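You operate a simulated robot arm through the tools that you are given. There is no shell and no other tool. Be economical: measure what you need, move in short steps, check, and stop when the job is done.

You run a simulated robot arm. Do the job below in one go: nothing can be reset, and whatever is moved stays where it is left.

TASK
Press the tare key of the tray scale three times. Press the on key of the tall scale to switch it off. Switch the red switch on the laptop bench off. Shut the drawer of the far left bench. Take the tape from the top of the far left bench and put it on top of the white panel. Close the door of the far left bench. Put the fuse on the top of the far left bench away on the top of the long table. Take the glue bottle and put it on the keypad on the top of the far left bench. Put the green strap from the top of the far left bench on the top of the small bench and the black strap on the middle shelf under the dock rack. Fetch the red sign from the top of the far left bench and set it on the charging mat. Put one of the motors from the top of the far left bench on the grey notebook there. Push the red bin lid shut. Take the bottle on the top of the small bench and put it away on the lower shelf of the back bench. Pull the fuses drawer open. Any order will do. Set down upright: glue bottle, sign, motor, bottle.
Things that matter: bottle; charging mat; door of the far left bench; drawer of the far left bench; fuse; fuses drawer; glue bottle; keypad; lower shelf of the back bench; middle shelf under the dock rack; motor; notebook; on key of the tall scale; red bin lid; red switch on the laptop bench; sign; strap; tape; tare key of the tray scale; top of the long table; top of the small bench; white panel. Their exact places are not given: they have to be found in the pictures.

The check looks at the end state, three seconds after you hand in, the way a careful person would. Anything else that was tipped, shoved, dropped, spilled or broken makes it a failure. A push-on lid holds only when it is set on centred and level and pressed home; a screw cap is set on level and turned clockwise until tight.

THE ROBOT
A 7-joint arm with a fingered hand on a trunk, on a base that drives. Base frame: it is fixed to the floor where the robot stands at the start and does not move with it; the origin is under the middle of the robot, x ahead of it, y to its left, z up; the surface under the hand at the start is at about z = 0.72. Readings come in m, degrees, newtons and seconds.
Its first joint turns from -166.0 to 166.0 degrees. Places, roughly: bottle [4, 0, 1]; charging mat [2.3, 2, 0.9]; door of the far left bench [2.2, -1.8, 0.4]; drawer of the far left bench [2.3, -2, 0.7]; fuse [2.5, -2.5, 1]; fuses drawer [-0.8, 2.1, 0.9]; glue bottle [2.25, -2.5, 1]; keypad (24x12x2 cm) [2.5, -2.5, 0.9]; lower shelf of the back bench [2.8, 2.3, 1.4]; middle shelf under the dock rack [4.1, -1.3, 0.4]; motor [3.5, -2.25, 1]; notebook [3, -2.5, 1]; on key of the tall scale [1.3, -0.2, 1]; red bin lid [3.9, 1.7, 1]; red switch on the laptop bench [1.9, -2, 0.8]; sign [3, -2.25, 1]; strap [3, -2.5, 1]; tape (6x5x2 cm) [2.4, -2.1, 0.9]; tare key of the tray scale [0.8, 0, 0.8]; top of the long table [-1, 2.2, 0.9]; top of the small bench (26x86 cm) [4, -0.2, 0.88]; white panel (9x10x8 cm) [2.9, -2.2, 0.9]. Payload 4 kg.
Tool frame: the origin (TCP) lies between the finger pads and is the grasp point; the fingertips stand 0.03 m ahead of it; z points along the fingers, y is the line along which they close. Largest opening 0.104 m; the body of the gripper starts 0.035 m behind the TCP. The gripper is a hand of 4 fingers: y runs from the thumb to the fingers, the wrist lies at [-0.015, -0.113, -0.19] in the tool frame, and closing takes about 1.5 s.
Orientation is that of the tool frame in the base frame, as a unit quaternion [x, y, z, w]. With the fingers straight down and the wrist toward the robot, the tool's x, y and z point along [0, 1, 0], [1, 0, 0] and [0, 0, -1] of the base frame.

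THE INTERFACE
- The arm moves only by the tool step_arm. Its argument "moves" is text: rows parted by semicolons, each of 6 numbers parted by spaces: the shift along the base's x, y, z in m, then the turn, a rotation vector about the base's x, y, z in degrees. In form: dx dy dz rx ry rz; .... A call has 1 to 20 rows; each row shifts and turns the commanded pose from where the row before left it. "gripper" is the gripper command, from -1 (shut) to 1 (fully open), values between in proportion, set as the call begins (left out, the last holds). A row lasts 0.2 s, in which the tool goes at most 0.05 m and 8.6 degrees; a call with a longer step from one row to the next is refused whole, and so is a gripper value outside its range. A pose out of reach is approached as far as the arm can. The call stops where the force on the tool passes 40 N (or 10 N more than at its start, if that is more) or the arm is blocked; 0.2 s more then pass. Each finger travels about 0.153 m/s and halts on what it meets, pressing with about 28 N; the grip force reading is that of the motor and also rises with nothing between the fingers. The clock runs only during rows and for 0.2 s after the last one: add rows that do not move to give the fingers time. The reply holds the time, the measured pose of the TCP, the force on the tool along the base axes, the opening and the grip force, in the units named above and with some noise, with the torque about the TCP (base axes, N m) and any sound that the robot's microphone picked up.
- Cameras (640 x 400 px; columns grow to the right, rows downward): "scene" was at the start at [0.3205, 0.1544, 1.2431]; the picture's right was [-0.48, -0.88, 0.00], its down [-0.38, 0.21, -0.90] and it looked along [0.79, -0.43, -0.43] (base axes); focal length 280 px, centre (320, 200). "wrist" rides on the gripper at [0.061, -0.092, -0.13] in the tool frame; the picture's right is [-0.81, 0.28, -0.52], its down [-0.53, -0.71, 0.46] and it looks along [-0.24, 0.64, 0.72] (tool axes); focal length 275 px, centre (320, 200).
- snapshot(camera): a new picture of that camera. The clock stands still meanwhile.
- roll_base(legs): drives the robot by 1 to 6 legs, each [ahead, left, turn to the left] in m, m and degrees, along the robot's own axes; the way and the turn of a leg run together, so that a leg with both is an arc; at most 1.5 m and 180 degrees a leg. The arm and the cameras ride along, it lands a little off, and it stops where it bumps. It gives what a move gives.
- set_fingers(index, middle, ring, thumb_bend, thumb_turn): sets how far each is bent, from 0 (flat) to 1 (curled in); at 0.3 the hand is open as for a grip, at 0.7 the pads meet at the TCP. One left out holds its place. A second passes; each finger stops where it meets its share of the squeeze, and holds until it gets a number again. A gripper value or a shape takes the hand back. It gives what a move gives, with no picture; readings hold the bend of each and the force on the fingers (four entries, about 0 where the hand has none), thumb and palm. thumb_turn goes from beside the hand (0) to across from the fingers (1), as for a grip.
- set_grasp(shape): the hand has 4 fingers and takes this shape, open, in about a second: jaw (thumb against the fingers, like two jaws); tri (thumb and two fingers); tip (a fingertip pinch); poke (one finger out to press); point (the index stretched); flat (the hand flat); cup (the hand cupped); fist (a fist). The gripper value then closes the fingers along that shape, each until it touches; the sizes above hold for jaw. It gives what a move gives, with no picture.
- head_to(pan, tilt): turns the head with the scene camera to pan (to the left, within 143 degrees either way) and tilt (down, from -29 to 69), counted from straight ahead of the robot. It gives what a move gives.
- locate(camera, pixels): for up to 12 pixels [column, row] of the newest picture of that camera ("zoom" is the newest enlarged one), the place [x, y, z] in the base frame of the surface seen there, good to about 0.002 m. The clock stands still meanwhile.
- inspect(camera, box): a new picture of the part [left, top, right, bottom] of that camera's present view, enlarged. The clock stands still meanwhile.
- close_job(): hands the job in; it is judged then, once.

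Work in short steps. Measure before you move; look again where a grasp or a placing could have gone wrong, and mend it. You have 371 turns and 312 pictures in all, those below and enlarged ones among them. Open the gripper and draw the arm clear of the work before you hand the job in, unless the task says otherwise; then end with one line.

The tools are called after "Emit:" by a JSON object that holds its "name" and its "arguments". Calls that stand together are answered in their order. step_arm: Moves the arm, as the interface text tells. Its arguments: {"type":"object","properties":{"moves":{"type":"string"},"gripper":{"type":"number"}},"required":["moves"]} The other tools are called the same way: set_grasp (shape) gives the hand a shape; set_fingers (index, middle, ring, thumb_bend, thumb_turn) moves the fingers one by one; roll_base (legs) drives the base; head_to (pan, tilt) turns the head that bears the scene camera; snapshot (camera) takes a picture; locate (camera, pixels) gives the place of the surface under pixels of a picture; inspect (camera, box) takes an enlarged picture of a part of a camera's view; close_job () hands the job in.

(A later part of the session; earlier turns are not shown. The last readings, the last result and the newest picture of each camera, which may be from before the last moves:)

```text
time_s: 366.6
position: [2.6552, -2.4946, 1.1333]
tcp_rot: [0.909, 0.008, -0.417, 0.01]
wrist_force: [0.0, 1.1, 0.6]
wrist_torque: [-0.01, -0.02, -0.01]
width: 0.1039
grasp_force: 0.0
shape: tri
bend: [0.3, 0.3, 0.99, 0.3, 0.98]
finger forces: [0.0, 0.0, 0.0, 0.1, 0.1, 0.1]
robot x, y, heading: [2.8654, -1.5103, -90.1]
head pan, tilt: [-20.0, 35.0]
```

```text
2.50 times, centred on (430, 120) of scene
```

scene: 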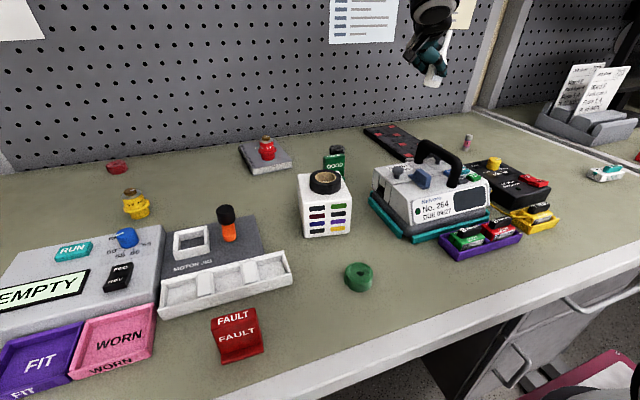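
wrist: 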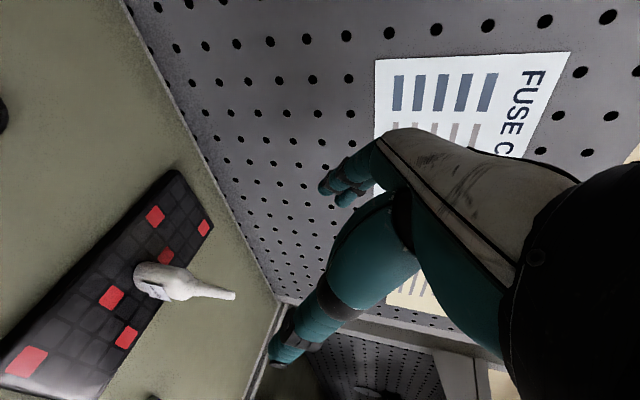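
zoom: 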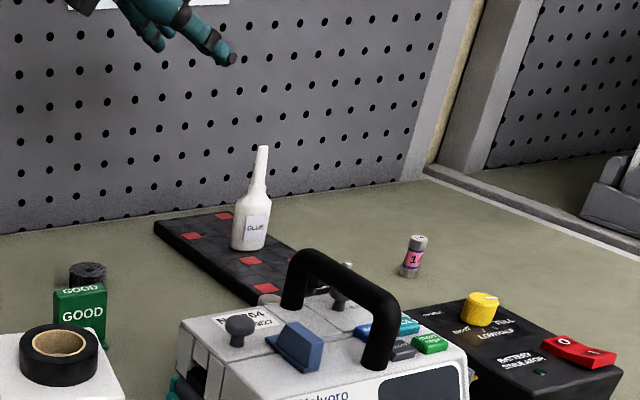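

Glue stands upright on the keypad. Unroll the hand and fetch the black strap next.

Emit:
{"name": "step_arm", "arguments": {"moves": "0.01 0.01 0.02 0 -7 0;0.01 0.01 0.02 0 -7 0;0.01 0.01 0.02 0 -7 0;0.01 0.01 0.01 0 -7 0;0.01 0.01 0.01 0 -7 0;0.01 0.01 0.01 0 -7 0;0.01 0.01 0 0 -7 -1;0 0 0 0 0 0"}}

Emit:
{"name": "set_grasp", "arguments": {"shape": "jaw"}}

Emit:
{"name": "roll_base", "arguments": {"legs": [[0.025, 0, 0]]}}

Emit:
{"name": "snapshot", "arguments": {"camera": "wrist"}}

Emit:
{"name": "head_to", "arguments": {"pan": 0, "tilt": 35}}

Emit:
{"name": "snapshot", "arguments": {"camera": "scene"}}

```text
time_s: 368.4
position: [2.7271, -2.4212, 1.2241]
tcp_rot: [1.0, -0.007, -0.001, 0.013]
wrist_force: [0.0, 0.1, 0.4]
wrist_torque: [0.02, -0.03, 0.01]
width: 0.1038
grasp_force: 0.1
shape: tri
bend: [0.3, 0.3, 0.99, 0.3, 0.98]
finger forces: [0.0, 0.0, 0.0, 0.0, 0.1, 0.0]
robot x, y, heading: [2.8667, -1.5065, -90.7]
head pan, tilt: [-20.0, 35.0]
```

```text
time_s: 369.2
position: [2.7254, -2.4205, 1.2227]
tcp_rot: [1.0, -0.006, -0.002, 0.013]
wrist_force: [-0.5, -0.1, 0.3]
wrist_torque: [0.01, -0.03, -0.01]
width: 0.1033
grasp_force: 0.1
shape: jaw
bend: [0.3, 0.3, 0.3, 0.3, 0.98]
finger forces: [0.0, 0.0, 0.0, 0.0, 0.1, 0.1]
robot x, y, heading: [2.8668, -1.512, -90.3]
head pan, tilt: [-20.0, 35.0]
```

```text
time_s: 370.1
position: [2.7253, -2.4471, 1.2221]
tcp_rot: [1.0, -0.006, -0.002, 0.013]
wrist_force: [0.3, 0.1, -0.3]
wrist_torque: [0.01, -0.01, -0.02]
width: 0.1038
grasp_force: 0.1
shape: jaw
bend: [0.3, 0.3, 0.3, 0.3, 0.98]
finger forces: [0.0, 0.0, 0.1, 0.0, 0.1, 0.0]
robot x, y, heading: [2.8649, -1.5362, -90.2]
head pan, tilt: [-20.0, 35.0]
```

```text
105 pictures are left
```

wrist: 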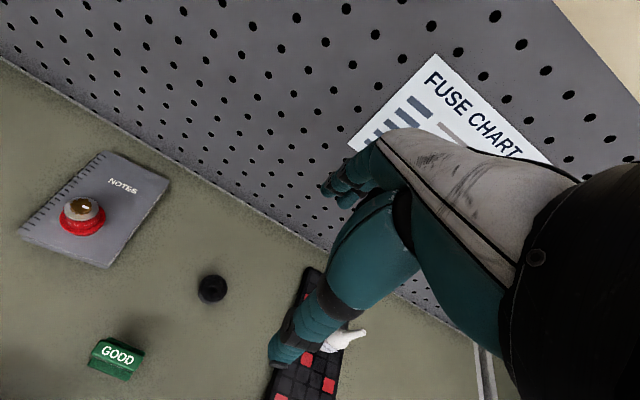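

```text
time_s: 370.9
position: [2.7255, -2.4472, 1.2245]
tcp_rot: [1.0, -0.006, -0.002, 0.014]
wrist_force: [0.4, 0.7, 0.3]
wrist_torque: [-0.01, 0.01, -0.02]
width: 0.104
grasp_force: 0.0
shape: jaw
bend: [0.3, 0.3, 0.3, 0.3, 0.98]
finger forces: [0.0, 0.0, 0.0, 0.0, 0.0, 0.0]
robot x, y, heading: [2.8646, -1.5319, -90.1]
head pan, tilt: [0.0, 35.0]
```

```text
104 pictures are left
```

scene: 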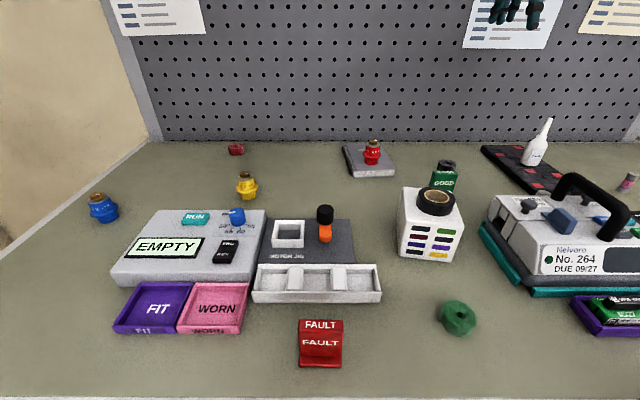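

Emit:
{"name": "inspect", "arguments": {"camera": "wrist", "box": [162, 250, 262, 330]}}

Emit:
{"name": "locate", "arguments": {"camera": "zoom", "pixels": [[320, 200], [240, 210], [400, 190], [320, 125], [310, 280], [330, 195], [260, 250]]}}

Emit:
{"name": "inspect", "arguments": {"camera": "scene", "box": [400, 280, 520, 360]}}

Emit:
{"name": "locate", "arguments": {"camera": "zoom", "pixels": [[300, 180], [230, 200], [400, 210], [320, 120], [290, 250], [310, 190]]}}

```text
5.00 times, centred on (212, 290) of wrist
```

zoom: 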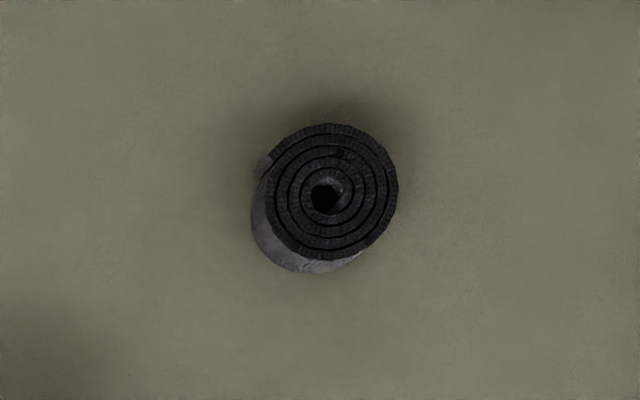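

```text
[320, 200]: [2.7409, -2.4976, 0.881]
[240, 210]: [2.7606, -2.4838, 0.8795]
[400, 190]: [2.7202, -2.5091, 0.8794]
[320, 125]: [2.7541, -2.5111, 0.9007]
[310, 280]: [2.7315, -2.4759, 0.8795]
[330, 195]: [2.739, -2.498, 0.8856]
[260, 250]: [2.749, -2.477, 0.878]
```

```text
5.00 times, centred on (460, 320) of scene
```

zoom: 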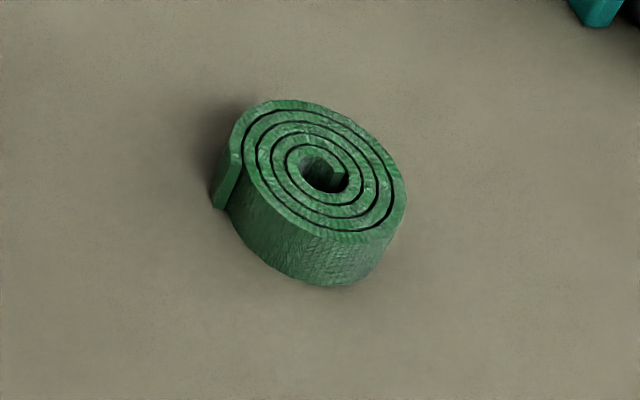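

```text
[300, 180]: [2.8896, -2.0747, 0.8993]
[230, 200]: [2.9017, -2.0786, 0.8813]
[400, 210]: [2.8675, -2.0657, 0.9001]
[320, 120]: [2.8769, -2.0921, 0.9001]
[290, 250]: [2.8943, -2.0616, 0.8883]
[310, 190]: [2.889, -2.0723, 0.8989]
```

Black strap roll centre (2.740,-2.498), top z 0.901. Move above and lower.

Emit:
{"name": "step_arm", "arguments": {"moves": "0.0145 -0.025 -0.04 -1.4 0 0;0 -0.026 -0.04 0 0 0;0 0 -0.045 0 0 0;0 0 -0.045 0 0 0;0 0 -0.045 0 0 0;0 0 -0.035 0 0 0;0 0 0 0 0 0"}}

Emit:
{"name": "snapshot", "arguments": {"camera": "wrist"}}

```text
time_s: 372.5
position: [2.7349, -2.5036, 0.9731]
tcp_rot: [1.0, -0.006, -0.002, 0.026]
wrist_force: [-0.3, -0.1, 0.0]
wrist_torque: [-0.02, -0.02, 0.02]
width: 0.1038
grasp_force: 0.1
shape: jaw
bend: [0.3, 0.3, 0.3, 0.3, 0.98]
finger forces: [0.0, 0.0, 0.1, 0.1, 0.0, 0.0]
robot x, y, heading: [2.8579, -1.5367, -89.9]
head pan, tilt: [0.0, 35.0]
```

```text
101 pictures are left
```

wrist: 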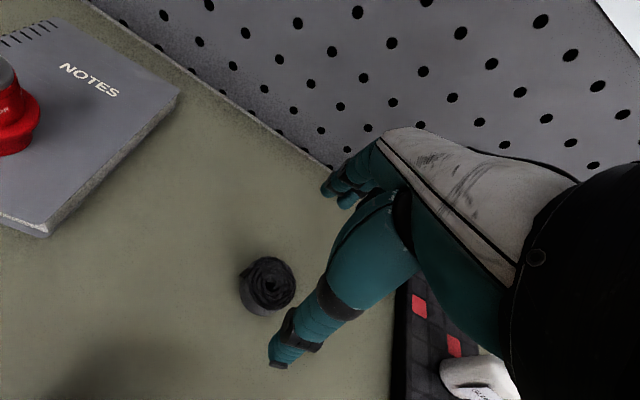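

Correct by (+5,+6) mm, fix the tilt, lower, and grip.

Emit:
{"name": "step_arm", "arguments": {"moves": "0.005 0.005 -0.03 3 0 0;0 0 -0.02 0 0 0;0 0 -0.009 0 0 0;0 0 0 0 0 0"}}

Emit:
{"name": "step_arm", "arguments": {"moves": "0 0 0 0 0 0;0 0 0 0 0 0;0 0 0 0 0 0;0 0 0 0 0 0;0 0 0 0 0 0;0 0 0 0 0 0", "gripper": -1}}

Emit:
{"name": "step_arm", "arguments": {"moves": "0 0 0.02 0 0 0;0 0 0.04 0 0 0;0 0 0.04 0 0 0;0 0 0.04 0 0 0;0 0 0.04 0 0 0;0 0 0 0 0 0"}}

Emit:
{"name": "snapshot", "arguments": {"camera": "wrist"}}

```text
time_s: 373.5
position: [2.7447, -2.4948, 0.9134]
tcp_rot: [1.0, -0.007, -0.001, -0.002]
wrist_force: [0.3, 0.6, 0.7]
wrist_torque: [0.04, 0.01, 0.0]
width: 0.104
grasp_force: 0.1
shape: jaw
bend: [0.3, 0.3, 0.3, 0.3, 0.98]
finger forces: [0.0, 0.0, 0.1, 0.1, 0.0, 0.1]
robot x, y, heading: [2.8639, -1.5351, -90.0]
head pan, tilt: [0.0, 35.0]
```

```text
time_s: 374.9
position: [2.7449, -2.4936, 0.9137]
tcp_rot: [1.0, -0.006, -0.002, -0.001]
wrist_force: [-0.7, 0.1, -0.6]
wrist_torque: [-0.01, 0.0, -0.01]
width: 0.0362
grasp_force: 28.0
shape: jaw
bend: [0.74, 0.5, 0.55, 0.74, 1.0]
finger forces: [14.6, 9.2, 0.1, 0.1, 24.1, 0.0]
robot x, y, heading: [2.8651, -1.5392, -90.1]
head pan, tilt: [0.0, 35.0]
```

```text
time_s: 376.3
position: [2.7469, -2.4906, 1.0961]
tcp_rot: [1.0, -0.006, -0.001, -0.001]
wrist_force: [-0.8, 1.1, -1.3]
wrist_torque: [-0.01, 0.05, -0.01]
width: 0.036
grasp_force: 27.7
shape: jaw
bend: [0.74, 0.5, 0.55, 0.74, 1.0]
finger forces: [14.6, 9.5, 0.0, 0.0, 24.1, 0.0]
robot x, y, heading: [2.8643, -1.5386, -90.0]
head pan, tilt: [0.0, 35.0]
```

```text
100 pictures are left
```

wrist: 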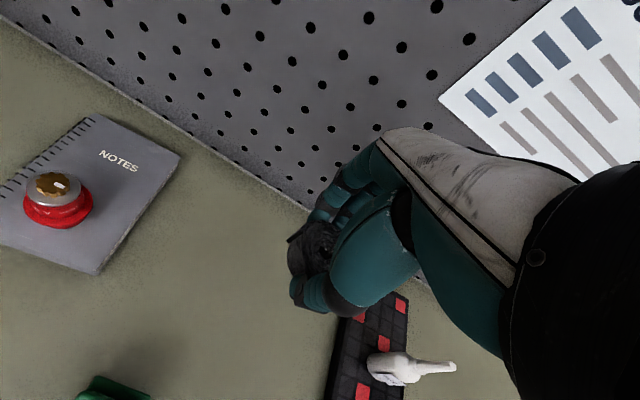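

Strap held. Raise, retract, back away and turn toward the dock rack.

Emit:
{"name": "step_arm", "arguments": {"moves": "0.01 0.03 0.035 0 0 0;0.02 0.03 0.03 0 0 0;0.02 0.04 0.02 0 0 0;0.02 0.04 0 0 0 0;0.02 0.04 0 0 0 0;0.02 0.02 0 0 0 0;0 0 0 0 0 0"}}

Emit:
{"name": "roll_base", "arguments": {"legs": [[-0.5, 0, 0], [0, -0.1, 90]]}}

Emit:
{"name": "head_to", "arguments": {"pan": 0, "tilt": 30}}

Emit:
{"name": "snapshot", "arguments": {"camera": "scene"}}

```text
time_s: 377.9
position: [2.857, -2.2937, 1.1772]
tcp_rot: [1.0, -0.006, -0.002, -0.001]
wrist_force: [-0.5, 0.4, -0.3]
wrist_torque: [0.0, 0.02, -0.03]
width: 0.0363
grasp_force: 27.6
shape: jaw
bend: [0.74, 0.5, 0.55, 0.74, 1.0]
finger forces: [14.7, 9.5, 0.1, 0.0, 24.1, 0.0]
robot x, y, heading: [2.8646, -1.5344, -89.9]
head pan, tilt: [0.0, 35.0]
```

```text
time_s: 384.6
position: [3.5576, -1.119, 1.1771]
tcp_rot: [0.714, 0.7, -0.002, 0.0]
wrist_force: [0.2, -0.5, -1.5]
wrist_torque: [0.0, 0.0, 0.01]
width: 0.0359
grasp_force: 27.9
shape: jaw
bend: [0.74, 0.5, 0.55, 0.74, 1.0]
finger forces: [14.5, 9.3, 0.0, 0.0, 23.6, 0.0]
robot x, y, heading: [2.8, -1.1048, -0.6]
head pan, tilt: [0.0, 35.0]
```

```text
time_s: 385.3
position: [3.5578, -1.1194, 1.1763]
tcp_rot: [0.714, 0.7, -0.002, 0.0]
wrist_force: [-1.0, 0.2, 0.3]
wrist_torque: [0.02, 0.0, -0.04]
width: 0.0357
grasp_force: 27.9
shape: jaw
bend: [0.74, 0.5, 0.55, 0.74, 1.0]
finger forces: [14.6, 9.2, 0.1, 0.0, 23.5, 0.0]
robot x, y, heading: [2.8029, -1.1071, -0.3]
head pan, tilt: [0.0, 30.0]
```

```text
99 pictures are left
```

scene: 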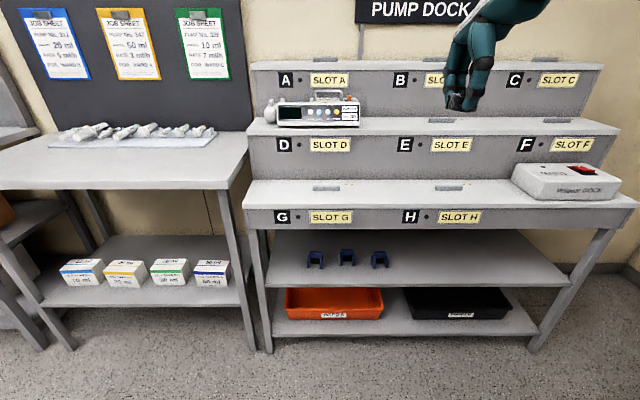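

Emit:
{"name": "locate", "arguments": {"camera": "scene", "pixels": [[450, 265], [450, 280], [450, 240], [330, 275], [345, 260], [550, 270], [450, 222], [450, 232], [380, 255], [460, 185], [270, 280], [400, 245]]}}

```text
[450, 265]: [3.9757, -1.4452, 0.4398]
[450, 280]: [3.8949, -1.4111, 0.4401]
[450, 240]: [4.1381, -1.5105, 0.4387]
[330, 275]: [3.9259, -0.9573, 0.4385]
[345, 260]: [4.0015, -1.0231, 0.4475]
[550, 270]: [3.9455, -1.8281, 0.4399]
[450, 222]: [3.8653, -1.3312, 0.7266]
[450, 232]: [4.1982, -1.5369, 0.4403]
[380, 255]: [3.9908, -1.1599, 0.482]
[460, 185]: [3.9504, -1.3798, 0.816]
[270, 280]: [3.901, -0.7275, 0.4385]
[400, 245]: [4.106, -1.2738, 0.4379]
```

Middle shelf top z 0.44, opening up to ~0.72 under the apron at x≈3.865. I position the base, lower the hand in front with 20° pitch, then drive in.

Emit:
{"name": "roll_base", "arguments": {"legs": [[0.12, -0.17, 0]]}}

Emit:
{"name": "step_arm", "arguments": {"moves": "0 0 -0.04 0 -5 0;0 0 -0.045 0 -5 0;0 0 -0.045 0 -5 0;0 0 -0.045 0 -5 0;0 0 -0.045 0 0 0;0 0 -0.045 0 0 0;0 0 -0.045 0 0 0;0 0 -0.045 0 0 0;0 0 -0.045 0 0 0;0 0 -0.045 0 0 0;0 0 -0.045 0 0 0;0 0 -0.045 0 0 0;0 0 -0.045 0 0 0;0 0 -0.045 0 0 0;0 0 0 0 0 0"}}

Emit:
{"name": "snapshot", "arguments": {"camera": "scene"}}

```text
time_s: 386.9
position: [3.6748, -1.2948, 1.1767]
tcp_rot: [0.718, 0.697, -0.001, 0.0]
wrist_force: [-0.8, 0.8, -0.2]
wrist_torque: [0.03, -0.02, 0.03]
width: 0.0356
grasp_force: 27.9
shape: jaw
bend: [0.74, 0.5, 0.55, 0.74, 1.0]
finger forces: [14.5, 9.2, 0.1, 0.0, 23.7, 0.0]
robot x, y, heading: [2.9175, -1.272, -0.8]
head pan, tilt: [0.0, 30.0]
```

```text
time_s: 390.1
position: [3.6718, -1.2515, 0.5868]
tcp_rot: [0.708, 0.685, 0.119, 0.125]
wrist_force: [0.1, 0.4, 0.0]
wrist_torque: [0.0, 0.0, 0.0]
width: 0.0358
grasp_force: 27.6
shape: jaw
bend: [0.74, 0.5, 0.55, 0.75, 1.0]
finger forces: [14.4, 9.5, 0.1, 0.1, 23.9, 0.1]
out of reach, approached as far as the arm can: row 10, 11, 12, 13, 14
robot x, y, heading: [2.9152, -1.2747, -0.6]
head pan, tilt: [0.0, 30.0]
```

```text
98 pictures are left
```

scene: 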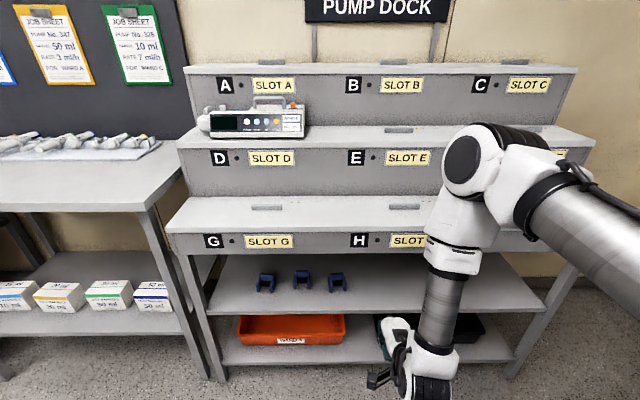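

Reach limit at this pitch; I increase pitch to ~45° and extend the arm while backing the base.

Emit:
{"name": "roll_base", "arguments": {"legs": [[-0.12, 0, 0]]}}

Emit:
{"name": "step_arm", "arguments": {"moves": "0.02 -0.01 0 0 -8 0;0.02 -0.01 0 0 -8 0;0.02 -0.01 0 0 -8 0;0.02 -0.01 0 0 0 0;0.02 0 -0.03 0 0 0;0 0 -0.03 0 0 0;0 0 -0.02 0 0 0;0 0 0 0 0 0"}}

Emit:
{"name": "snapshot", "arguments": {"camera": "wrist"}}

```text
time_s: 391.3
position: [3.5563, -1.2522, 0.5871]
tcp_rot: [0.709, 0.684, 0.119, 0.124]
wrist_force: [-0.3, 0.0, -0.2]
wrist_torque: [-0.01, -0.02, -0.07]
width: 0.0356
grasp_force: 28.0
shape: jaw
bend: [0.74, 0.5, 0.55, 0.75, 1.0]
finger forces: [14.4, 9.5, 0.1, 0.1, 23.9, 0.1]
robot x, y, heading: [2.7979, -1.2752, -1.1]
head pan, tilt: [0.0, 30.0]
```

```text
time_s: 393.1
position: [3.66, -1.203, 0.523]
tcp_rot: [0.671, 0.641, 0.26, 0.267]
wrist_force: [0.4, 0.4, -0.4]
wrist_torque: [0.02, -0.02, -0.02]
width: 0.0354
grasp_force: 27.6
shape: jaw
bend: [0.74, 0.5, 0.55, 0.75, 1.0]
finger forces: [14.5, 9.5, 0.1, 0.0, 23.9, 0.0]
out of reach, approached as far as the arm can: row 1, 2, 3, 4, 5, 6
robot x, y, heading: [2.803, -1.2724, -1.1]
head pan, tilt: [0.0, 30.0]
```

```text
97 pictures are left
```

wrist: 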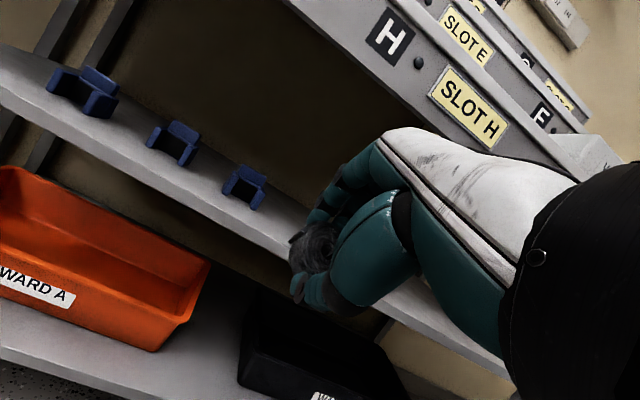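

Emit:
{"name": "step_arm", "arguments": {"moves": "0.03 -0.01 0 0 0 0;0.03 -0.01 0 0 0 0;0 0 -0.02 0 0 0;0 0 -0.01 0 0 0;0 0 0 0 0 0"}}

```text
time_s: 394.3
position: [3.7218, -1.2092, 0.4952]
tcp_rot: [0.671, 0.641, 0.26, 0.267]
wrist_force: [0.0, 1.2, -0.3]
wrist_torque: [0.0, -0.01, -0.01]
width: 0.0359
grasp_force: 27.8
shape: jaw
bend: [0.74, 0.5, 0.55, 0.75, 1.0]
finger forces: [14.5, 9.4, 0.1, 0.0, 23.8, 0.0]
out of reach, approached as far as the arm can: row 1, 2
robot x, y, heading: [2.7998, -1.2756, -0.9]
head pan, tilt: [0.0, 30.0]
```

Height is right. Shift right to clear the clips, then drive in.

Emit:
{"name": "roll_base", "arguments": {"legs": [[0, -0.13, 0], [0.14, 0, 1]]}}

Emit:
{"name": "snapshot", "arguments": {"camera": "wrist"}}

Emit:
{"name": "snapshot", "arguments": {"camera": "scene"}}

```text
time_s: 396.6
position: [3.8603, -1.3267, 0.4943]
tcp_rot: [0.666, 0.647, 0.261, 0.264]
wrist_force: [0.1, 0.1, 0.0]
wrist_torque: [-0.01, -0.03, -0.01]
width: 0.0359
grasp_force: 27.9
shape: jaw
bend: [0.74, 0.5, 0.55, 0.75, 1.0]
finger forces: [14.4, 9.5, 0.2, 0.0, 23.9, 0.1]
robot x, y, heading: [2.9368, -1.411, -0.0]
head pan, tilt: [0.0, 30.0]
```

```text
96 pictures are left
```

wrist: 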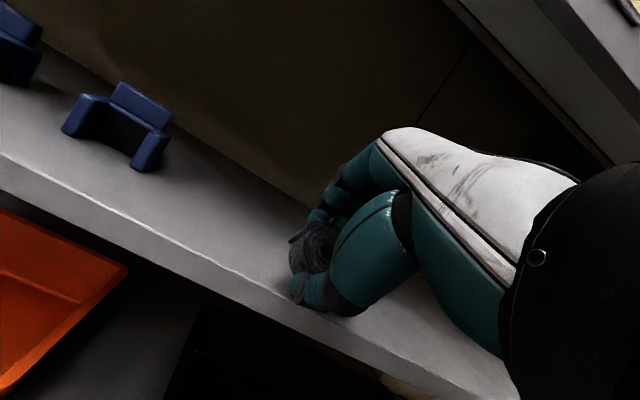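

```text
95 pictures are left
```

scene: 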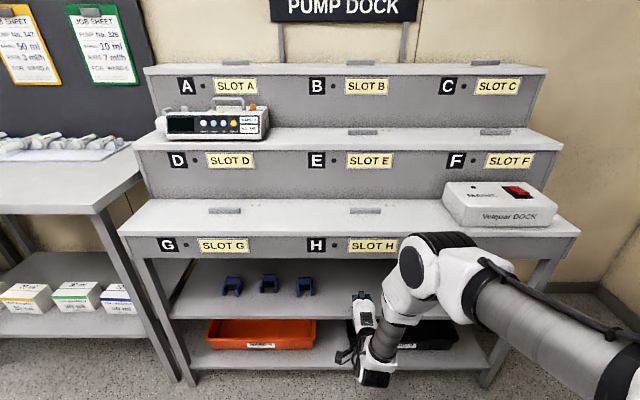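

Check the elbow's clearance to the counter before going further in.

Emit:
{"name": "locate", "arguments": {"camera": "scene", "pixels": [[430, 238], [410, 262], [450, 250], [400, 300], [370, 355]]}}

Emit:
{"name": "locate", "arguments": {"camera": "wrist", "pixels": [[305, 250], [320, 240], [300, 285], [260, 270], [330, 330]]}}

```text
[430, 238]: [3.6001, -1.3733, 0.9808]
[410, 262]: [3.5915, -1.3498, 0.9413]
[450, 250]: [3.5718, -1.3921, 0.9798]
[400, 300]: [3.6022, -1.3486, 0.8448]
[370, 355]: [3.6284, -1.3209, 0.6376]
```

```text
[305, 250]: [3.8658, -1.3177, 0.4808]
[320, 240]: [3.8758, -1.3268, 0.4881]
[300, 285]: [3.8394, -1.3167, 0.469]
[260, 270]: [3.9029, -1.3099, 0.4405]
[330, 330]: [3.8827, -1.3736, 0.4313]
```

Emit:
{"name": "roll_base", "arguments": {"legs": [[0.09, 0, 0]]}}

Emit:
{"name": "step_arm", "arguments": {"moves": "0 0 -0.004 0 0 0;0 0 -0.003 0 0 0;0 0 -0.002 0 0 0;0 0 0 0 0 0"}}

Emit:
{"name": "snapshot", "arguments": {"camera": "wrist"}}

```text
time_s: 397.7
position: [3.9504, -1.3283, 0.4935]
tcp_rot: [0.666, 0.646, 0.262, 0.265]
wrist_force: [-0.1, 0.5, -0.3]
wrist_torque: [0.0, 0.02, -0.01]
width: 0.0358
grasp_force: 28.3
shape: jaw
bend: [0.74, 0.5, 0.55, 0.75, 1.0]
finger forces: [14.4, 9.4, 0.2, 0.1, 23.8, 0.1]
robot x, y, heading: [3.0286, -1.4085, -0.2]
head pan, tilt: [0.0, 30.0]
```

```text
time_s: 398.7
position: [3.9492, -1.328, 0.4845]
tcp_rot: [0.666, 0.647, 0.262, 0.264]
wrist_force: [-0.2, 0.9, 0.5]
wrist_torque: [-0.02, 0.02, 0.01]
width: 0.0356
grasp_force: 27.9
shape: jaw
bend: [0.74, 0.5, 0.55, 0.75, 1.0]
finger forces: [14.4, 9.5, 0.1, 0.1, 23.7, 0.0]
robot x, y, heading: [3.0279, -1.4053, -0.2]
head pan, tilt: [0.0, 30.0]
```

```text
94 pictures are left
```

wrist: 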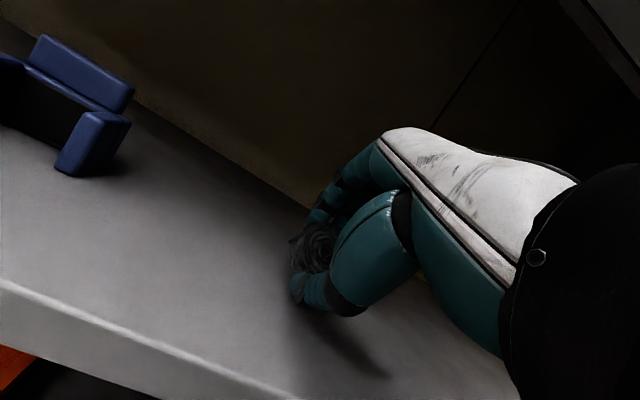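

Lower a few mm until contact, then release slowly.

Emit:
{"name": "step_arm", "arguments": {"moves": "0 0 -0.003 0 0 0;0 0 -0.003 0 0 0;0 0 -0.002 0 0 0;0 0 0 0 0 0"}}

Emit:
{"name": "step_arm", "arguments": {"moves": "0 0 0 0 0 0;0 0 0 0 0 0;0 0 0 0 0 0;0 0 0 0 0 0", "gripper": 0.2}}

Emit:
{"name": "snapshot", "arguments": {"camera": "wrist"}}

```text
time_s: 399.7
position: [3.9493, -1.3293, 0.4785]
tcp_rot: [0.666, 0.646, 0.262, 0.264]
wrist_force: [-0.6, -0.9, 7.2]
wrist_torque: [0.0, -0.01, 0.02]
width: 0.0364
grasp_force: 28.2
shape: jaw
bend: [0.74, 0.5, 0.55, 0.76, 1.0]
finger forces: [17.6, 11.0, 0.5, 0.0, 37.2, 0.1]
robot x, y, heading: [3.0298, -1.4112, -0.5]
head pan, tilt: [0.0, 30.0]
```

```text
time_s: 400.7
position: [3.9501, -1.3282, 0.4795]
tcp_rot: [0.666, 0.646, 0.263, 0.265]
wrist_force: [2.3, 0.0, 10.6]
wrist_torque: [0.02, -0.13, -0.03]
width: 0.0528
grasp_force: 0.1
shape: jaw
bend: [0.29, 0.41, 0.37, 0.74, 1.0]
finger forces: [0.1, 0.1, 0.0, 0.0, 10.3, 0.0]
robot x, y, heading: [3.0268, -1.4073, -0.4]
head pan, tilt: [0.0, 30.0]
```

```text
93 pictures are left
```

wrist: 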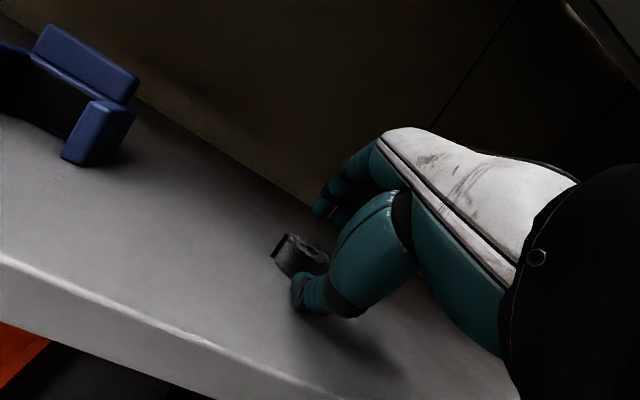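

Strap lies on the shelf. Withdraw backwards.

Emit:
{"name": "step_arm", "arguments": {"moves": "-0.005 0 0.004 0 0 0;-0.01 0 0.006 0 0 0;0 0 0 0 0 0"}}

Emit:
{"name": "roll_base", "arguments": {"legs": [[-0.3, 0, 0]]}}

Emit:
{"name": "snapshot", "arguments": {"camera": "wrist"}}

Emit:
{"name": "inspect", "arguments": {"camera": "scene", "box": [160, 200, 520, 390]}}

```text
time_s: 401.5
position: [3.9343, -1.329, 0.4878]
tcp_rot: [0.666, 0.647, 0.261, 0.265]
wrist_force: [0.5, 0.2, 3.5]
wrist_torque: [0.0, 0.01, 0.0]
width: 0.0582
grasp_force: 0.1
shape: jaw
bend: [0.29, 0.41, 0.37, 0.68, 1.0]
finger forces: [0.0, 0.0, 0.0, 0.0, 3.2, 0.0]
robot x, y, heading: [3.0282, -1.4044, -0.2]
head pan, tilt: [0.0, 30.0]
```

```text
time_s: 403.6
position: [3.628, -1.3282, 0.4884]
tcp_rot: [0.667, 0.646, 0.261, 0.265]
wrist_force: [0.6, -0.1, -0.3]
wrist_torque: [0.01, 0.01, -0.01]
width: 0.062
grasp_force: 0.1
shape: jaw
bend: [0.29, 0.41, 0.37, 0.65, 1.0]
finger forces: [0.0, 0.1, 0.0, 0.0, 0.0, 0.0]
robot x, y, heading: [2.7228, -1.4097, -0.1]
head pan, tilt: [0.0, 30.0]
```

```text
92 pictures are left
```

wrist: 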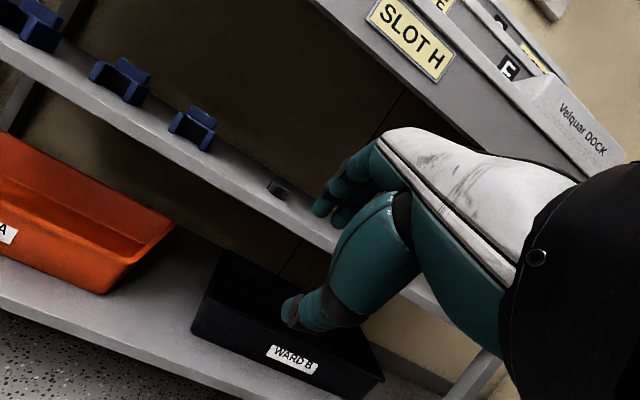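

```text
1.78 times, centred on (340, 295) of scene
```

zoom: 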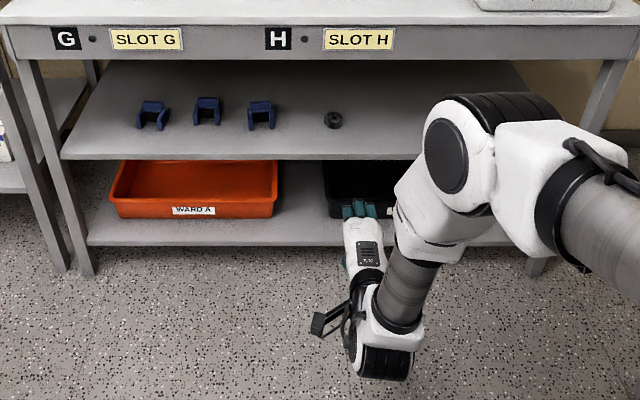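

Black strap delivered. Raise and level the hand, go back for the green strap.

Emit:
{"name": "step_arm", "arguments": {"moves": "0 0 0.045 0 0 0;0 0 0.045 0 0 0;0 0 0.045 0 7.5 0;0 0 0.045 0 7.5 0;0 0 0.045 0 7.5 0;0 0 0.045 0 7.5 0;0 0 0.045 0 7.5 0;0 0 0.045 0 6.3 0;0 0 0.045 0 0 0;0 0 0.045 0 0 0;0 0 0.045 0 0 0;0 0 0.045 0 0 0;0 0 0.045 0 0 0;0 0 0.045 0 0 0;0 0 0.045 0 0 0;0 0 0.03 0 0 0;0 0 0 0 0 0", "gripper": 1}}

Emit:
{"name": "roll_base", "arguments": {"legs": [[0.08, 0.16, 0], [0, 0, -90]]}}

Emit:
{"name": "head_to", "arguments": {"pan": 0, "tilt": 40}}

Emit:
{"name": "snapshot", "arguments": {"camera": "scene"}}

```text
time_s: 407.1
position: [3.6297, -1.3285, 1.1947]
tcp_rot: [0.716, 0.698, -0.006, 0.005]
wrist_force: [-0.5, -0.4, 0.1]
wrist_torque: [0.03, 0.01, 0.01]
width: 0.104
grasp_force: 0.1
shape: jaw
bend: [0.3, 0.3, 0.3, 0.3, 0.98]
finger forces: [0.0, 0.0, 0.1, 0.0, 0.1, 0.0]
robot x, y, heading: [2.7206, -1.4069, -0.5]
head pan, tilt: [0.0, 30.0]
```

```text
time_s: 412.6
position: [2.836, -2.1598, 1.1954]
tcp_rot: [0.999, -0.038, -0.007, -0.001]
wrist_force: [-0.3, 0.1, -0.4]
wrist_torque: [0.0, 0.02, 0.0]
width: 0.1038
grasp_force: 0.0
shape: jaw
bend: [0.3, 0.3, 0.3, 0.3, 0.98]
finger forces: [0.0, 0.0, 0.0, 0.0, 0.1, 0.0]
robot x, y, heading: [2.8029, -1.2504, -93.1]
head pan, tilt: [0.0, 30.0]
```

```text
time_s: 413.3
position: [2.835, -2.1594, 1.1938]
tcp_rot: [0.999, -0.037, -0.008, -0.001]
wrist_force: [-0.4, -0.9, 0.4]
wrist_torque: [-0.03, -0.03, -0.01]
width: 0.1039
grasp_force: 0.1
shape: jaw
bend: [0.3, 0.3, 0.3, 0.3, 0.98]
finger forces: [0.0, 0.0, 0.0, 0.0, 0.0, 0.0]
robot x, y, heading: [2.804, -1.2514, -93.3]
head pan, tilt: [0.0, 40.0]
```

```text
90 pictures are left
```

scene: 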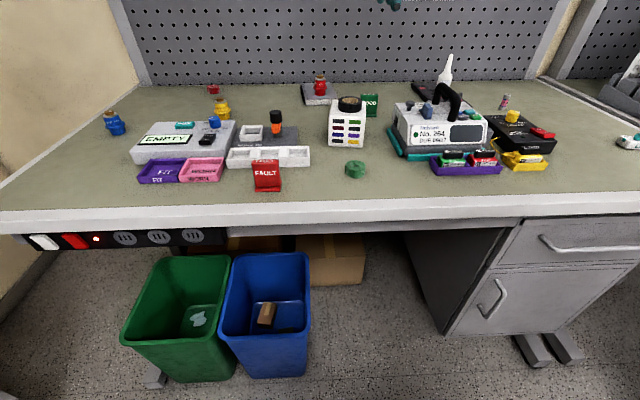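

Hover over the green strap (2.882,-2.077).

Emit:
{"name": "step_arm", "arguments": {"moves": "0.015 0.03 -0.03 0 0 4.3;0.015 0.03 -0.03 0 0 0;0.017 0.022 -0.03 0 0 0;0 0 -0.045 0 0 0;0 0 -0.045 0 0 0;0 0 -0.04 0 0 0;0 0 0 0 0 0", "gripper": 0.4}}

Emit:
{"name": "snapshot", "arguments": {"camera": "wrist"}}

```text
time_s: 414.9
position: [2.8811, -2.0775, 0.9709]
tcp_rot: [1.0, 0.0, -0.007, -0.001]
wrist_force: [0.6, -1.2, -0.5]
wrist_torque: [-0.01, -0.01, 0.01]
width: 0.073
grasp_force: 0.1
shape: jaw
bend: [0.27, 0.37, 0.34, 0.58, 0.99]
finger forces: [0.0, 0.0, 0.0, 0.1, 0.0, 0.0]
robot x, y, heading: [2.8046, -1.2515, -93.0]
head pan, tilt: [0.0, 40.0]
```

```text
89 pictures are left
```

wrist: 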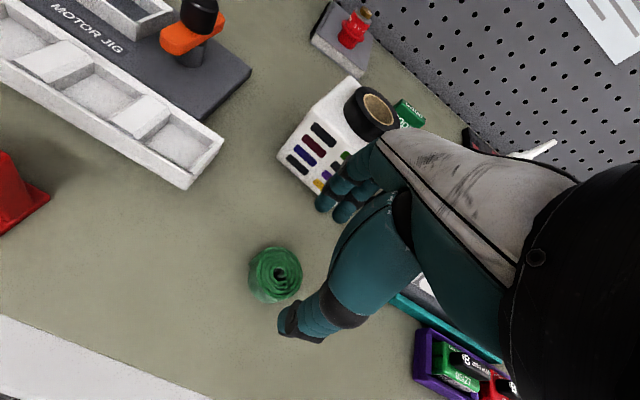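

Emit:
{"name": "step_arm", "arguments": {"moves": "0.004 0 -0.03 0 0 0;0 0 -0.02 0 0 0;0 0 -0.007 0 0 0;0 0 0 0 0 0"}}

Emit:
{"name": "step_arm", "arguments": {"moves": "0 0 0 0 0 0;0 0 0 0 0 0;0 0 0 0 0 0;0 0 0 0 0 0;0 0 0 0 0 0", "gripper": -1}}

Emit:
{"name": "step_arm", "arguments": {"moves": "0 0 0.02 0 0 0;0 0 0.04 0 0 0;0 0 0.04 0 0 0;0 0 0.045 0 0 0;0 0 0.045 0 0 0;0 0 0.045 0 0 0;0 0 0 0 0 0"}}

Emit:
{"name": "snapshot", "arguments": {"camera": "wrist"}}

```text
time_s: 415.9
position: [2.8868, -2.0785, 0.9164]
tcp_rot: [1.0, 0.0, -0.008, -0.001]
wrist_force: [-0.2, 0.2, 0.2]
wrist_torque: [-0.03, 0.0, 0.0]
width: 0.0732
grasp_force: 0.1
shape: jaw
bend: [0.27, 0.37, 0.34, 0.58, 0.99]
finger forces: [0.1, 0.1, 0.0, 0.0, 0.0, 0.0]
robot x, y, heading: [2.8021, -1.2506, -92.9]
head pan, tilt: [0.0, 40.0]
```

```text
time_s: 417.1
position: [2.8863, -2.0775, 0.9151]
tcp_rot: [1.0, 0.0, -0.007, 0.0]
wrist_force: [-0.5, 0.9, -0.1]
wrist_torque: [-0.02, -0.01, -0.01]
width: 0.0361
grasp_force: 27.6
shape: jaw
bend: [0.74, 0.5, 0.55, 0.74, 1.0]
finger forces: [14.9, 8.9, 0.0, 0.0, 24.2, 0.1]
robot x, y, heading: [2.7999, -1.2447, -92.8]
head pan, tilt: [0.0, 40.0]
```

```text
time_s: 418.7
position: [2.8886, -2.0788, 1.1524]
tcp_rot: [1.0, 0.0, -0.008, 0.0]
wrist_force: [-0.2, 0.2, -0.1]
wrist_torque: [0.01, 0.01, 0.02]
width: 0.036
grasp_force: 27.5
shape: jaw
bend: [0.74, 0.5, 0.55, 0.74, 1.0]
finger forces: [14.9, 9.1, 0.1, 0.0, 24.2, 0.0]
robot x, y, heading: [2.803, -1.2479, -93.5]
head pan, tilt: [0.0, 40.0]
```

```text
88 pictures are left
```

wrist: 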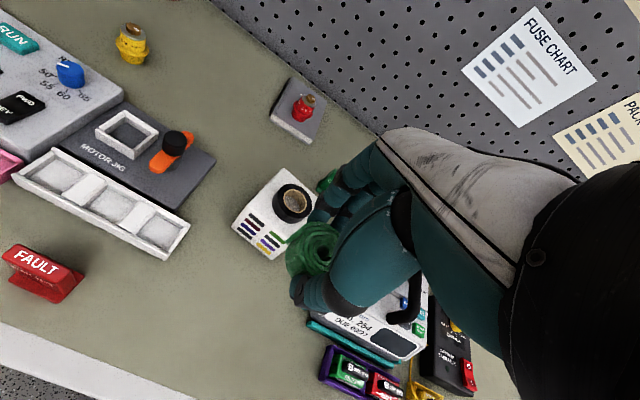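

Green strap held. Drive to the small bench.

Emit:
{"name": "roll_base", "arguments": {"legs": [[0, 0, 93], [0, 1.1, 0], [0.3, 0, 0]]}}

Emit:
{"name": "head_to", "arguments": {"pan": 0, "tilt": 30}}

Emit:
{"name": "snapshot", "arguments": {"camera": "scene"}}

```text
time_s: 429.8
position: [3.9257, -0.0173, 1.1526]
tcp_rot: [0.681, 0.732, -0.005, 0.005]
wrist_force: [-0.1, 0.3, -0.3]
wrist_torque: [0.01, -0.02, -0.01]
width: 0.0359
grasp_force: 28.0
shape: jaw
bend: [0.74, 0.5, 0.55, 0.74, 1.0]
finger forces: [14.7, 8.8, 0.0, 0.1, 23.6, 0.0]
robot x, y, heading: [3.1022, -0.1609, 0.7]
head pan, tilt: [0.0, 40.0]
```

```text
time_s: 430.6
position: [3.9257, -0.0184, 1.1523]
tcp_rot: [0.681, 0.732, -0.007, 0.006]
wrist_force: [0.6, -0.2, 0.1]
wrist_torque: [-0.02, 0.01, 0.01]
width: 0.0357
grasp_force: 28.3
shape: jaw
bend: [0.74, 0.5, 0.55, 0.74, 1.0]
finger forces: [14.7, 8.9, 0.1, 0.1, 23.6, 0.1]
robot x, y, heading: [3.103, -0.1607, 1.2]
head pan, tilt: [0.0, 30.0]
```

```text
87 pictures are left
```

scene: 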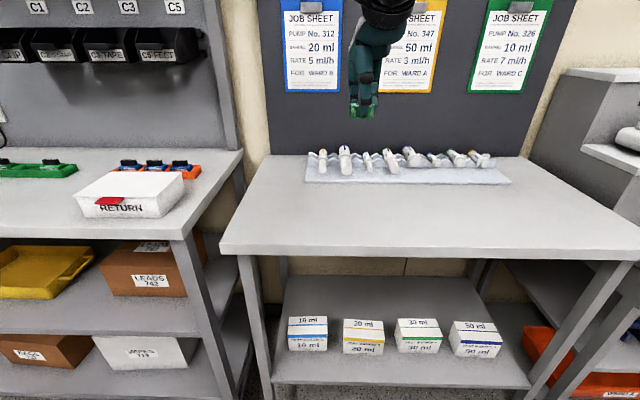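

Lower the strap onto the bench at (3.985,-0.05).

Emit:
{"name": "step_arm", "arguments": {"moves": "0.02 -0.01 -0.04 0 0 0;0.02 -0.01 -0.04 0 0 0;0.02 -0.01 -0.04 0 0 0;0 0 -0.04 0 0 0;0 0 -0.04 0 0 0;0 0 -0.03 0 0 0;0 0 -0.006 0 0 0;0 0 0 0 0 0"}}

Emit:
{"name": "step_arm", "arguments": {"moves": "0 0 -0.002 0 0 0;0 0 -0.002 0 0 0;0 0 0 0 0 0"}}

```text
time_s: 432.4
position: [3.9854, -0.0482, 0.916]
tcp_rot: [0.681, 0.733, -0.006, 0.004]
wrist_force: [-0.3, 0.2, 1.8]
wrist_torque: [-0.05, -0.02, -0.01]
width: 0.0356
grasp_force: 28.1
shape: jaw
bend: [0.74, 0.5, 0.55, 0.74, 1.0]
finger forces: [14.8, 9.0, 0.1, 0.0, 23.8, 0.0]
robot x, y, heading: [3.1055, -0.1634, 1.1]
head pan, tilt: [0.0, 30.0]
```

```text
time_s: 433.1
position: [3.9853, -0.0474, 0.9144]
tcp_rot: [0.681, 0.732, -0.004, 0.006]
wrist_force: [0.6, 0.4, 20.9]
wrist_torque: [0.01, -0.16, 0.0]
width: 0.037
grasp_force: 27.8
shape: jaw
bend: [0.74, 0.5, 0.55, 0.74, 1.0]
finger forces: [16.7, 11.0, 0.0, 0.1, 27.1, 0.0]
robot x, y, heading: [3.1052, -0.1643, 0.8]
head pan, tilt: [0.0, 30.0]
```

Contact. Release and lift.

Emit:
{"name": "step_arm", "arguments": {"moves": "0 0 0.001 0 0 0;0 0 0 0 0 0;0 0 0 0 0 0;0 0 0 0 0 0;0 0 0 0 0 0", "gripper": 0.6}}

Emit:
{"name": "step_arm", "arguments": {"moves": "0 0 0.03 0 0 0;0 0 0.045 0 0 0;0 0 0.045 0 0 0;-0.01 0 0.045 0 0 0;-0.03 0 0.04 0 0 0;-0.04 0 0.03 0 0 0;-0.04 -0.03 0 0 0 0;0 0 0 0 0 0"}}

Emit:
{"name": "snapshot", "arguments": {"camera": "scene"}}

```text
time_s: 434.4
position: [3.9862, -0.0484, 0.9131]
tcp_rot: [0.682, 0.731, -0.006, 0.005]
wrist_force: [0.2, -0.6, 0.2]
wrist_torque: [-0.01, -0.01, 0.01]
width: 0.0834
grasp_force: 0.0
shape: jaw
bend: [0.27, 0.34, 0.32, 0.5, 0.99]
finger forces: [0.0, 0.0, 0.0, 0.0, 0.0, 0.1]
robot x, y, heading: [3.1055, -0.1619, 1.2]
head pan, tilt: [0.0, 30.0]
```

```text
time_s: 436.1
position: [3.8656, -0.0802, 1.1467]
tcp_rot: [0.681, 0.732, -0.006, 0.005]
wrist_force: [-0.6, -0.1, -0.3]
wrist_torque: [-0.01, 0.01, -0.01]
width: 0.0833
grasp_force: 0.0
shape: jaw
bend: [0.27, 0.34, 0.32, 0.5, 0.99]
finger forces: [0.0, 0.0, 0.0, 0.0, 0.0, 0.0]
robot x, y, heading: [3.1044, -0.1633, 1.0]
head pan, tilt: [0.0, 30.0]
```

```text
86 pictures are left
```

scene: 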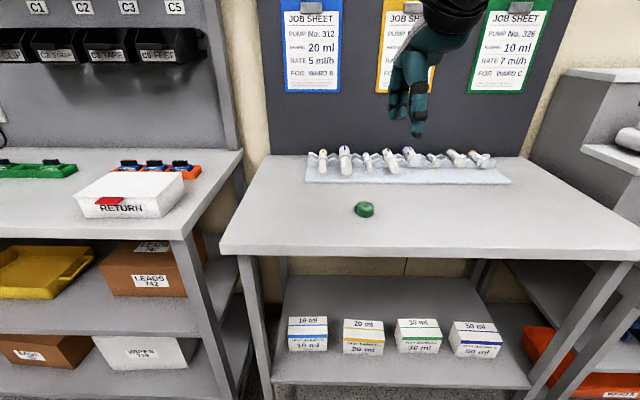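

Green strap delivered. Return for the red FAULT sign.

Emit:
{"name": "roll_base", "arguments": {"legs": [[-0.08, 0, 0], [0, -1.05, -1], [0, 0, -90]]}}

Emit:
{"name": "head_to", "arguments": {"pan": 0, "tilt": 45}}

Emit:
{"name": "snapshot", "arguments": {"camera": "scene"}}

Emit:
{"name": "snapshot", "arguments": {"camera": "wrist"}}

```text
time_s: 446.1
position: [3.0553, -1.9838, 1.1467]
tcp_rot: [1.0, 0.006, -0.008, -0.001]
wrist_force: [-0.7, -1.1, 0.0]
wrist_torque: [0.01, -0.03, -0.02]
width: 0.0832
grasp_force: 0.1
shape: jaw
bend: [0.27, 0.34, 0.32, 0.5, 0.99]
finger forces: [0.0, 0.0, 0.0, 0.0, 0.0, 0.0]
robot x, y, heading: [3.0135, -1.22, -92.2]
head pan, tilt: [0.0, 30.0]
```

```text
time_s: 446.9
position: [3.0547, -1.983, 1.1467]
tcp_rot: [1.0, 0.006, -0.008, -0.001]
wrist_force: [0.1, 0.7, -0.3]
wrist_torque: [-0.02, -0.01, 0.0]
width: 0.083
grasp_force: 0.0
shape: jaw
bend: [0.27, 0.34, 0.32, 0.5, 0.99]
finger forces: [0.0, 0.1, 0.1, 0.0, 0.0, 0.0]
robot x, y, heading: [3.0215, -1.217, -92.5]
head pan, tilt: [0.0, 45.0]
```

```text
85 pictures are left
```

scene: 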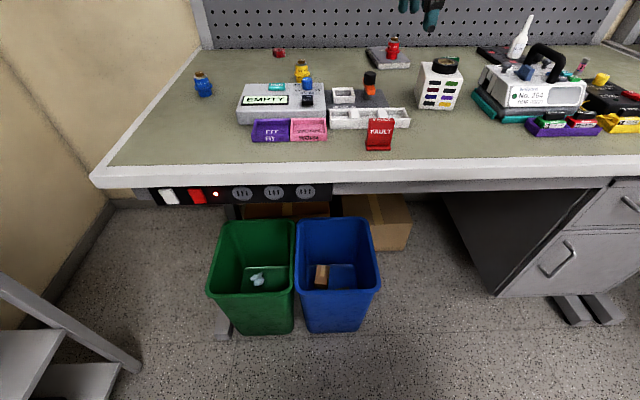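

```text
84 pictures are left
```

wrist: 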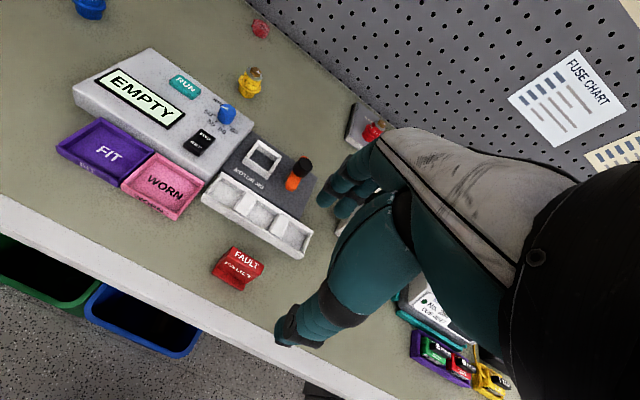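

Zoom on the sign and measure.

Emit:
{"name": "inspect", "arguments": {"camera": "wrist", "box": [190, 230, 290, 300]}}

Emit:
{"name": "locate", "arguments": {"camera": "zoom", "pixels": [[370, 165], [260, 145], [470, 210], [320, 200], [250, 185], [400, 250], [290, 290], [230, 230], [150, 260], [400, 350], [420, 190]]}}

Emit:
{"name": "inspect", "arguments": {"camera": "scene", "box": [340, 100, 420, 160]}}

Emit:
{"name": "locate", "arguments": {"camera": "zoom", "pixels": [[310, 165], [320, 240], [220, 180], [430, 180], [310, 330], [320, 385], [215, 370], [425, 370], [310, 300]]}}

```text
5.71 times, centred on (240, 265) of wrist
```

zoom: 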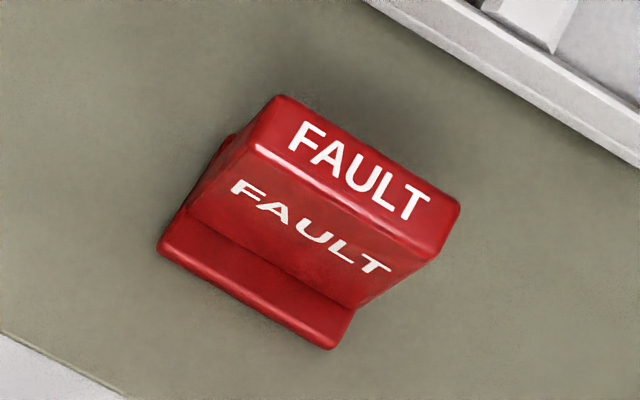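

```text
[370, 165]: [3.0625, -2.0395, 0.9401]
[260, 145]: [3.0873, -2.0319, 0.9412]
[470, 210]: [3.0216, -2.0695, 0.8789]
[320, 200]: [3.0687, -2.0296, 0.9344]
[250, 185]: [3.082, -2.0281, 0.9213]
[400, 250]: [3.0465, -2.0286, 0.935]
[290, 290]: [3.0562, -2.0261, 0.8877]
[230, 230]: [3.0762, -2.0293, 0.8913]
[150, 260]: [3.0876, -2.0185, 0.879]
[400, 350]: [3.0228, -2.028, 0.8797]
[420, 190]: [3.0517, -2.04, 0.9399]
```

```text
6.67 times, centred on (380, 130) of scene
```

zoom: 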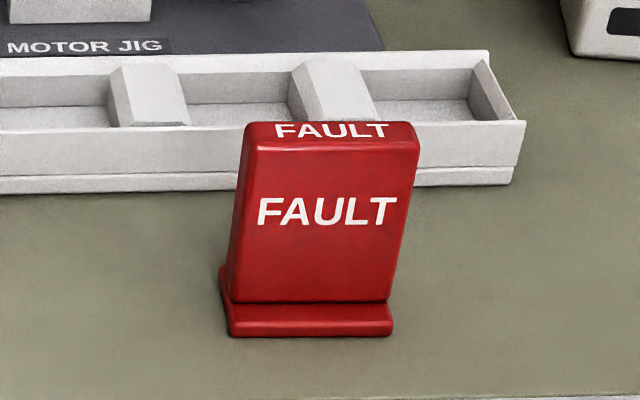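

```text
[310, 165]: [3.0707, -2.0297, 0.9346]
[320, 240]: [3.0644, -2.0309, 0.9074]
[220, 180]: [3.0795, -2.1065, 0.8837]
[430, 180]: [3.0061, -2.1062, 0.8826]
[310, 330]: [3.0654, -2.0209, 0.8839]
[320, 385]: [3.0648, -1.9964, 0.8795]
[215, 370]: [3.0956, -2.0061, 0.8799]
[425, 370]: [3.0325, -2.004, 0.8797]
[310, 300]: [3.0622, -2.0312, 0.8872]
```

Sign slab: x 3.04–3.09, y -2.029…-2.045, top 0.941. Narrow the opening and descend astride it.

Emit:
{"name": "step_arm", "arguments": {"moves": "0.01 -0.027 -0.03 0 0 0;0 -0.027 -0.03 0 0 0;0 0 -0.04 0 0 0;0 0 -0.04 0 0 0;0 0 0 0 0 0", "gripper": 0.1}}

Emit:
{"name": "snapshot", "arguments": {"camera": "wrist"}}

Emit:
{"name": "inspect", "arguments": {"camera": "scene", "box": [300, 40, 460, 160]}}

```text
time_s: 448.1
position: [3.0656, -2.0378, 1.0094]
tcp_rot: [1.0, 0.006, -0.008, -0.001]
wrist_force: [0.0, -0.5, -0.9]
wrist_torque: [0.02, 0.0, -0.03]
width: 0.0573
grasp_force: 0.1
shape: jaw
bend: [0.74, 0.42, 0.39, 0.67, 1.0]
finger forces: [0.0, 0.1, 0.0, 0.1, 0.1, 0.0]
robot x, y, heading: [3.0187, -1.2211, -92.4]
head pan, tilt: [0.0, 45.0]
```

```text
81 pictures are left
```

wrist: 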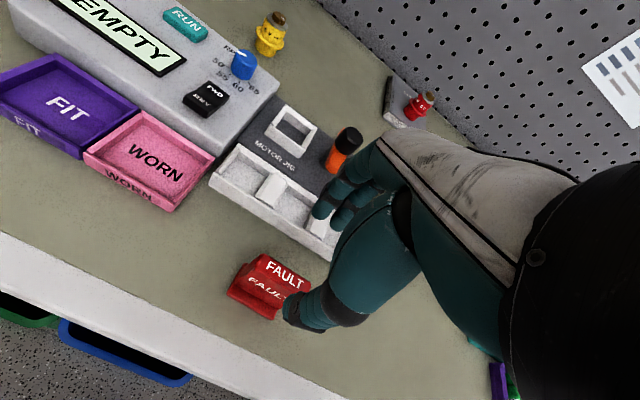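

```text
3.33 times, centred on (380, 100) of scene
```

zoom: 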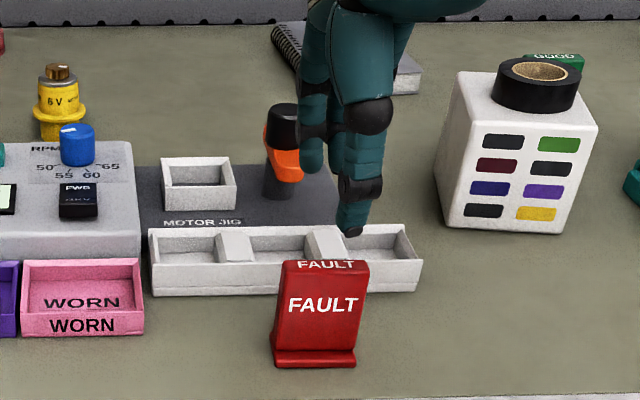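

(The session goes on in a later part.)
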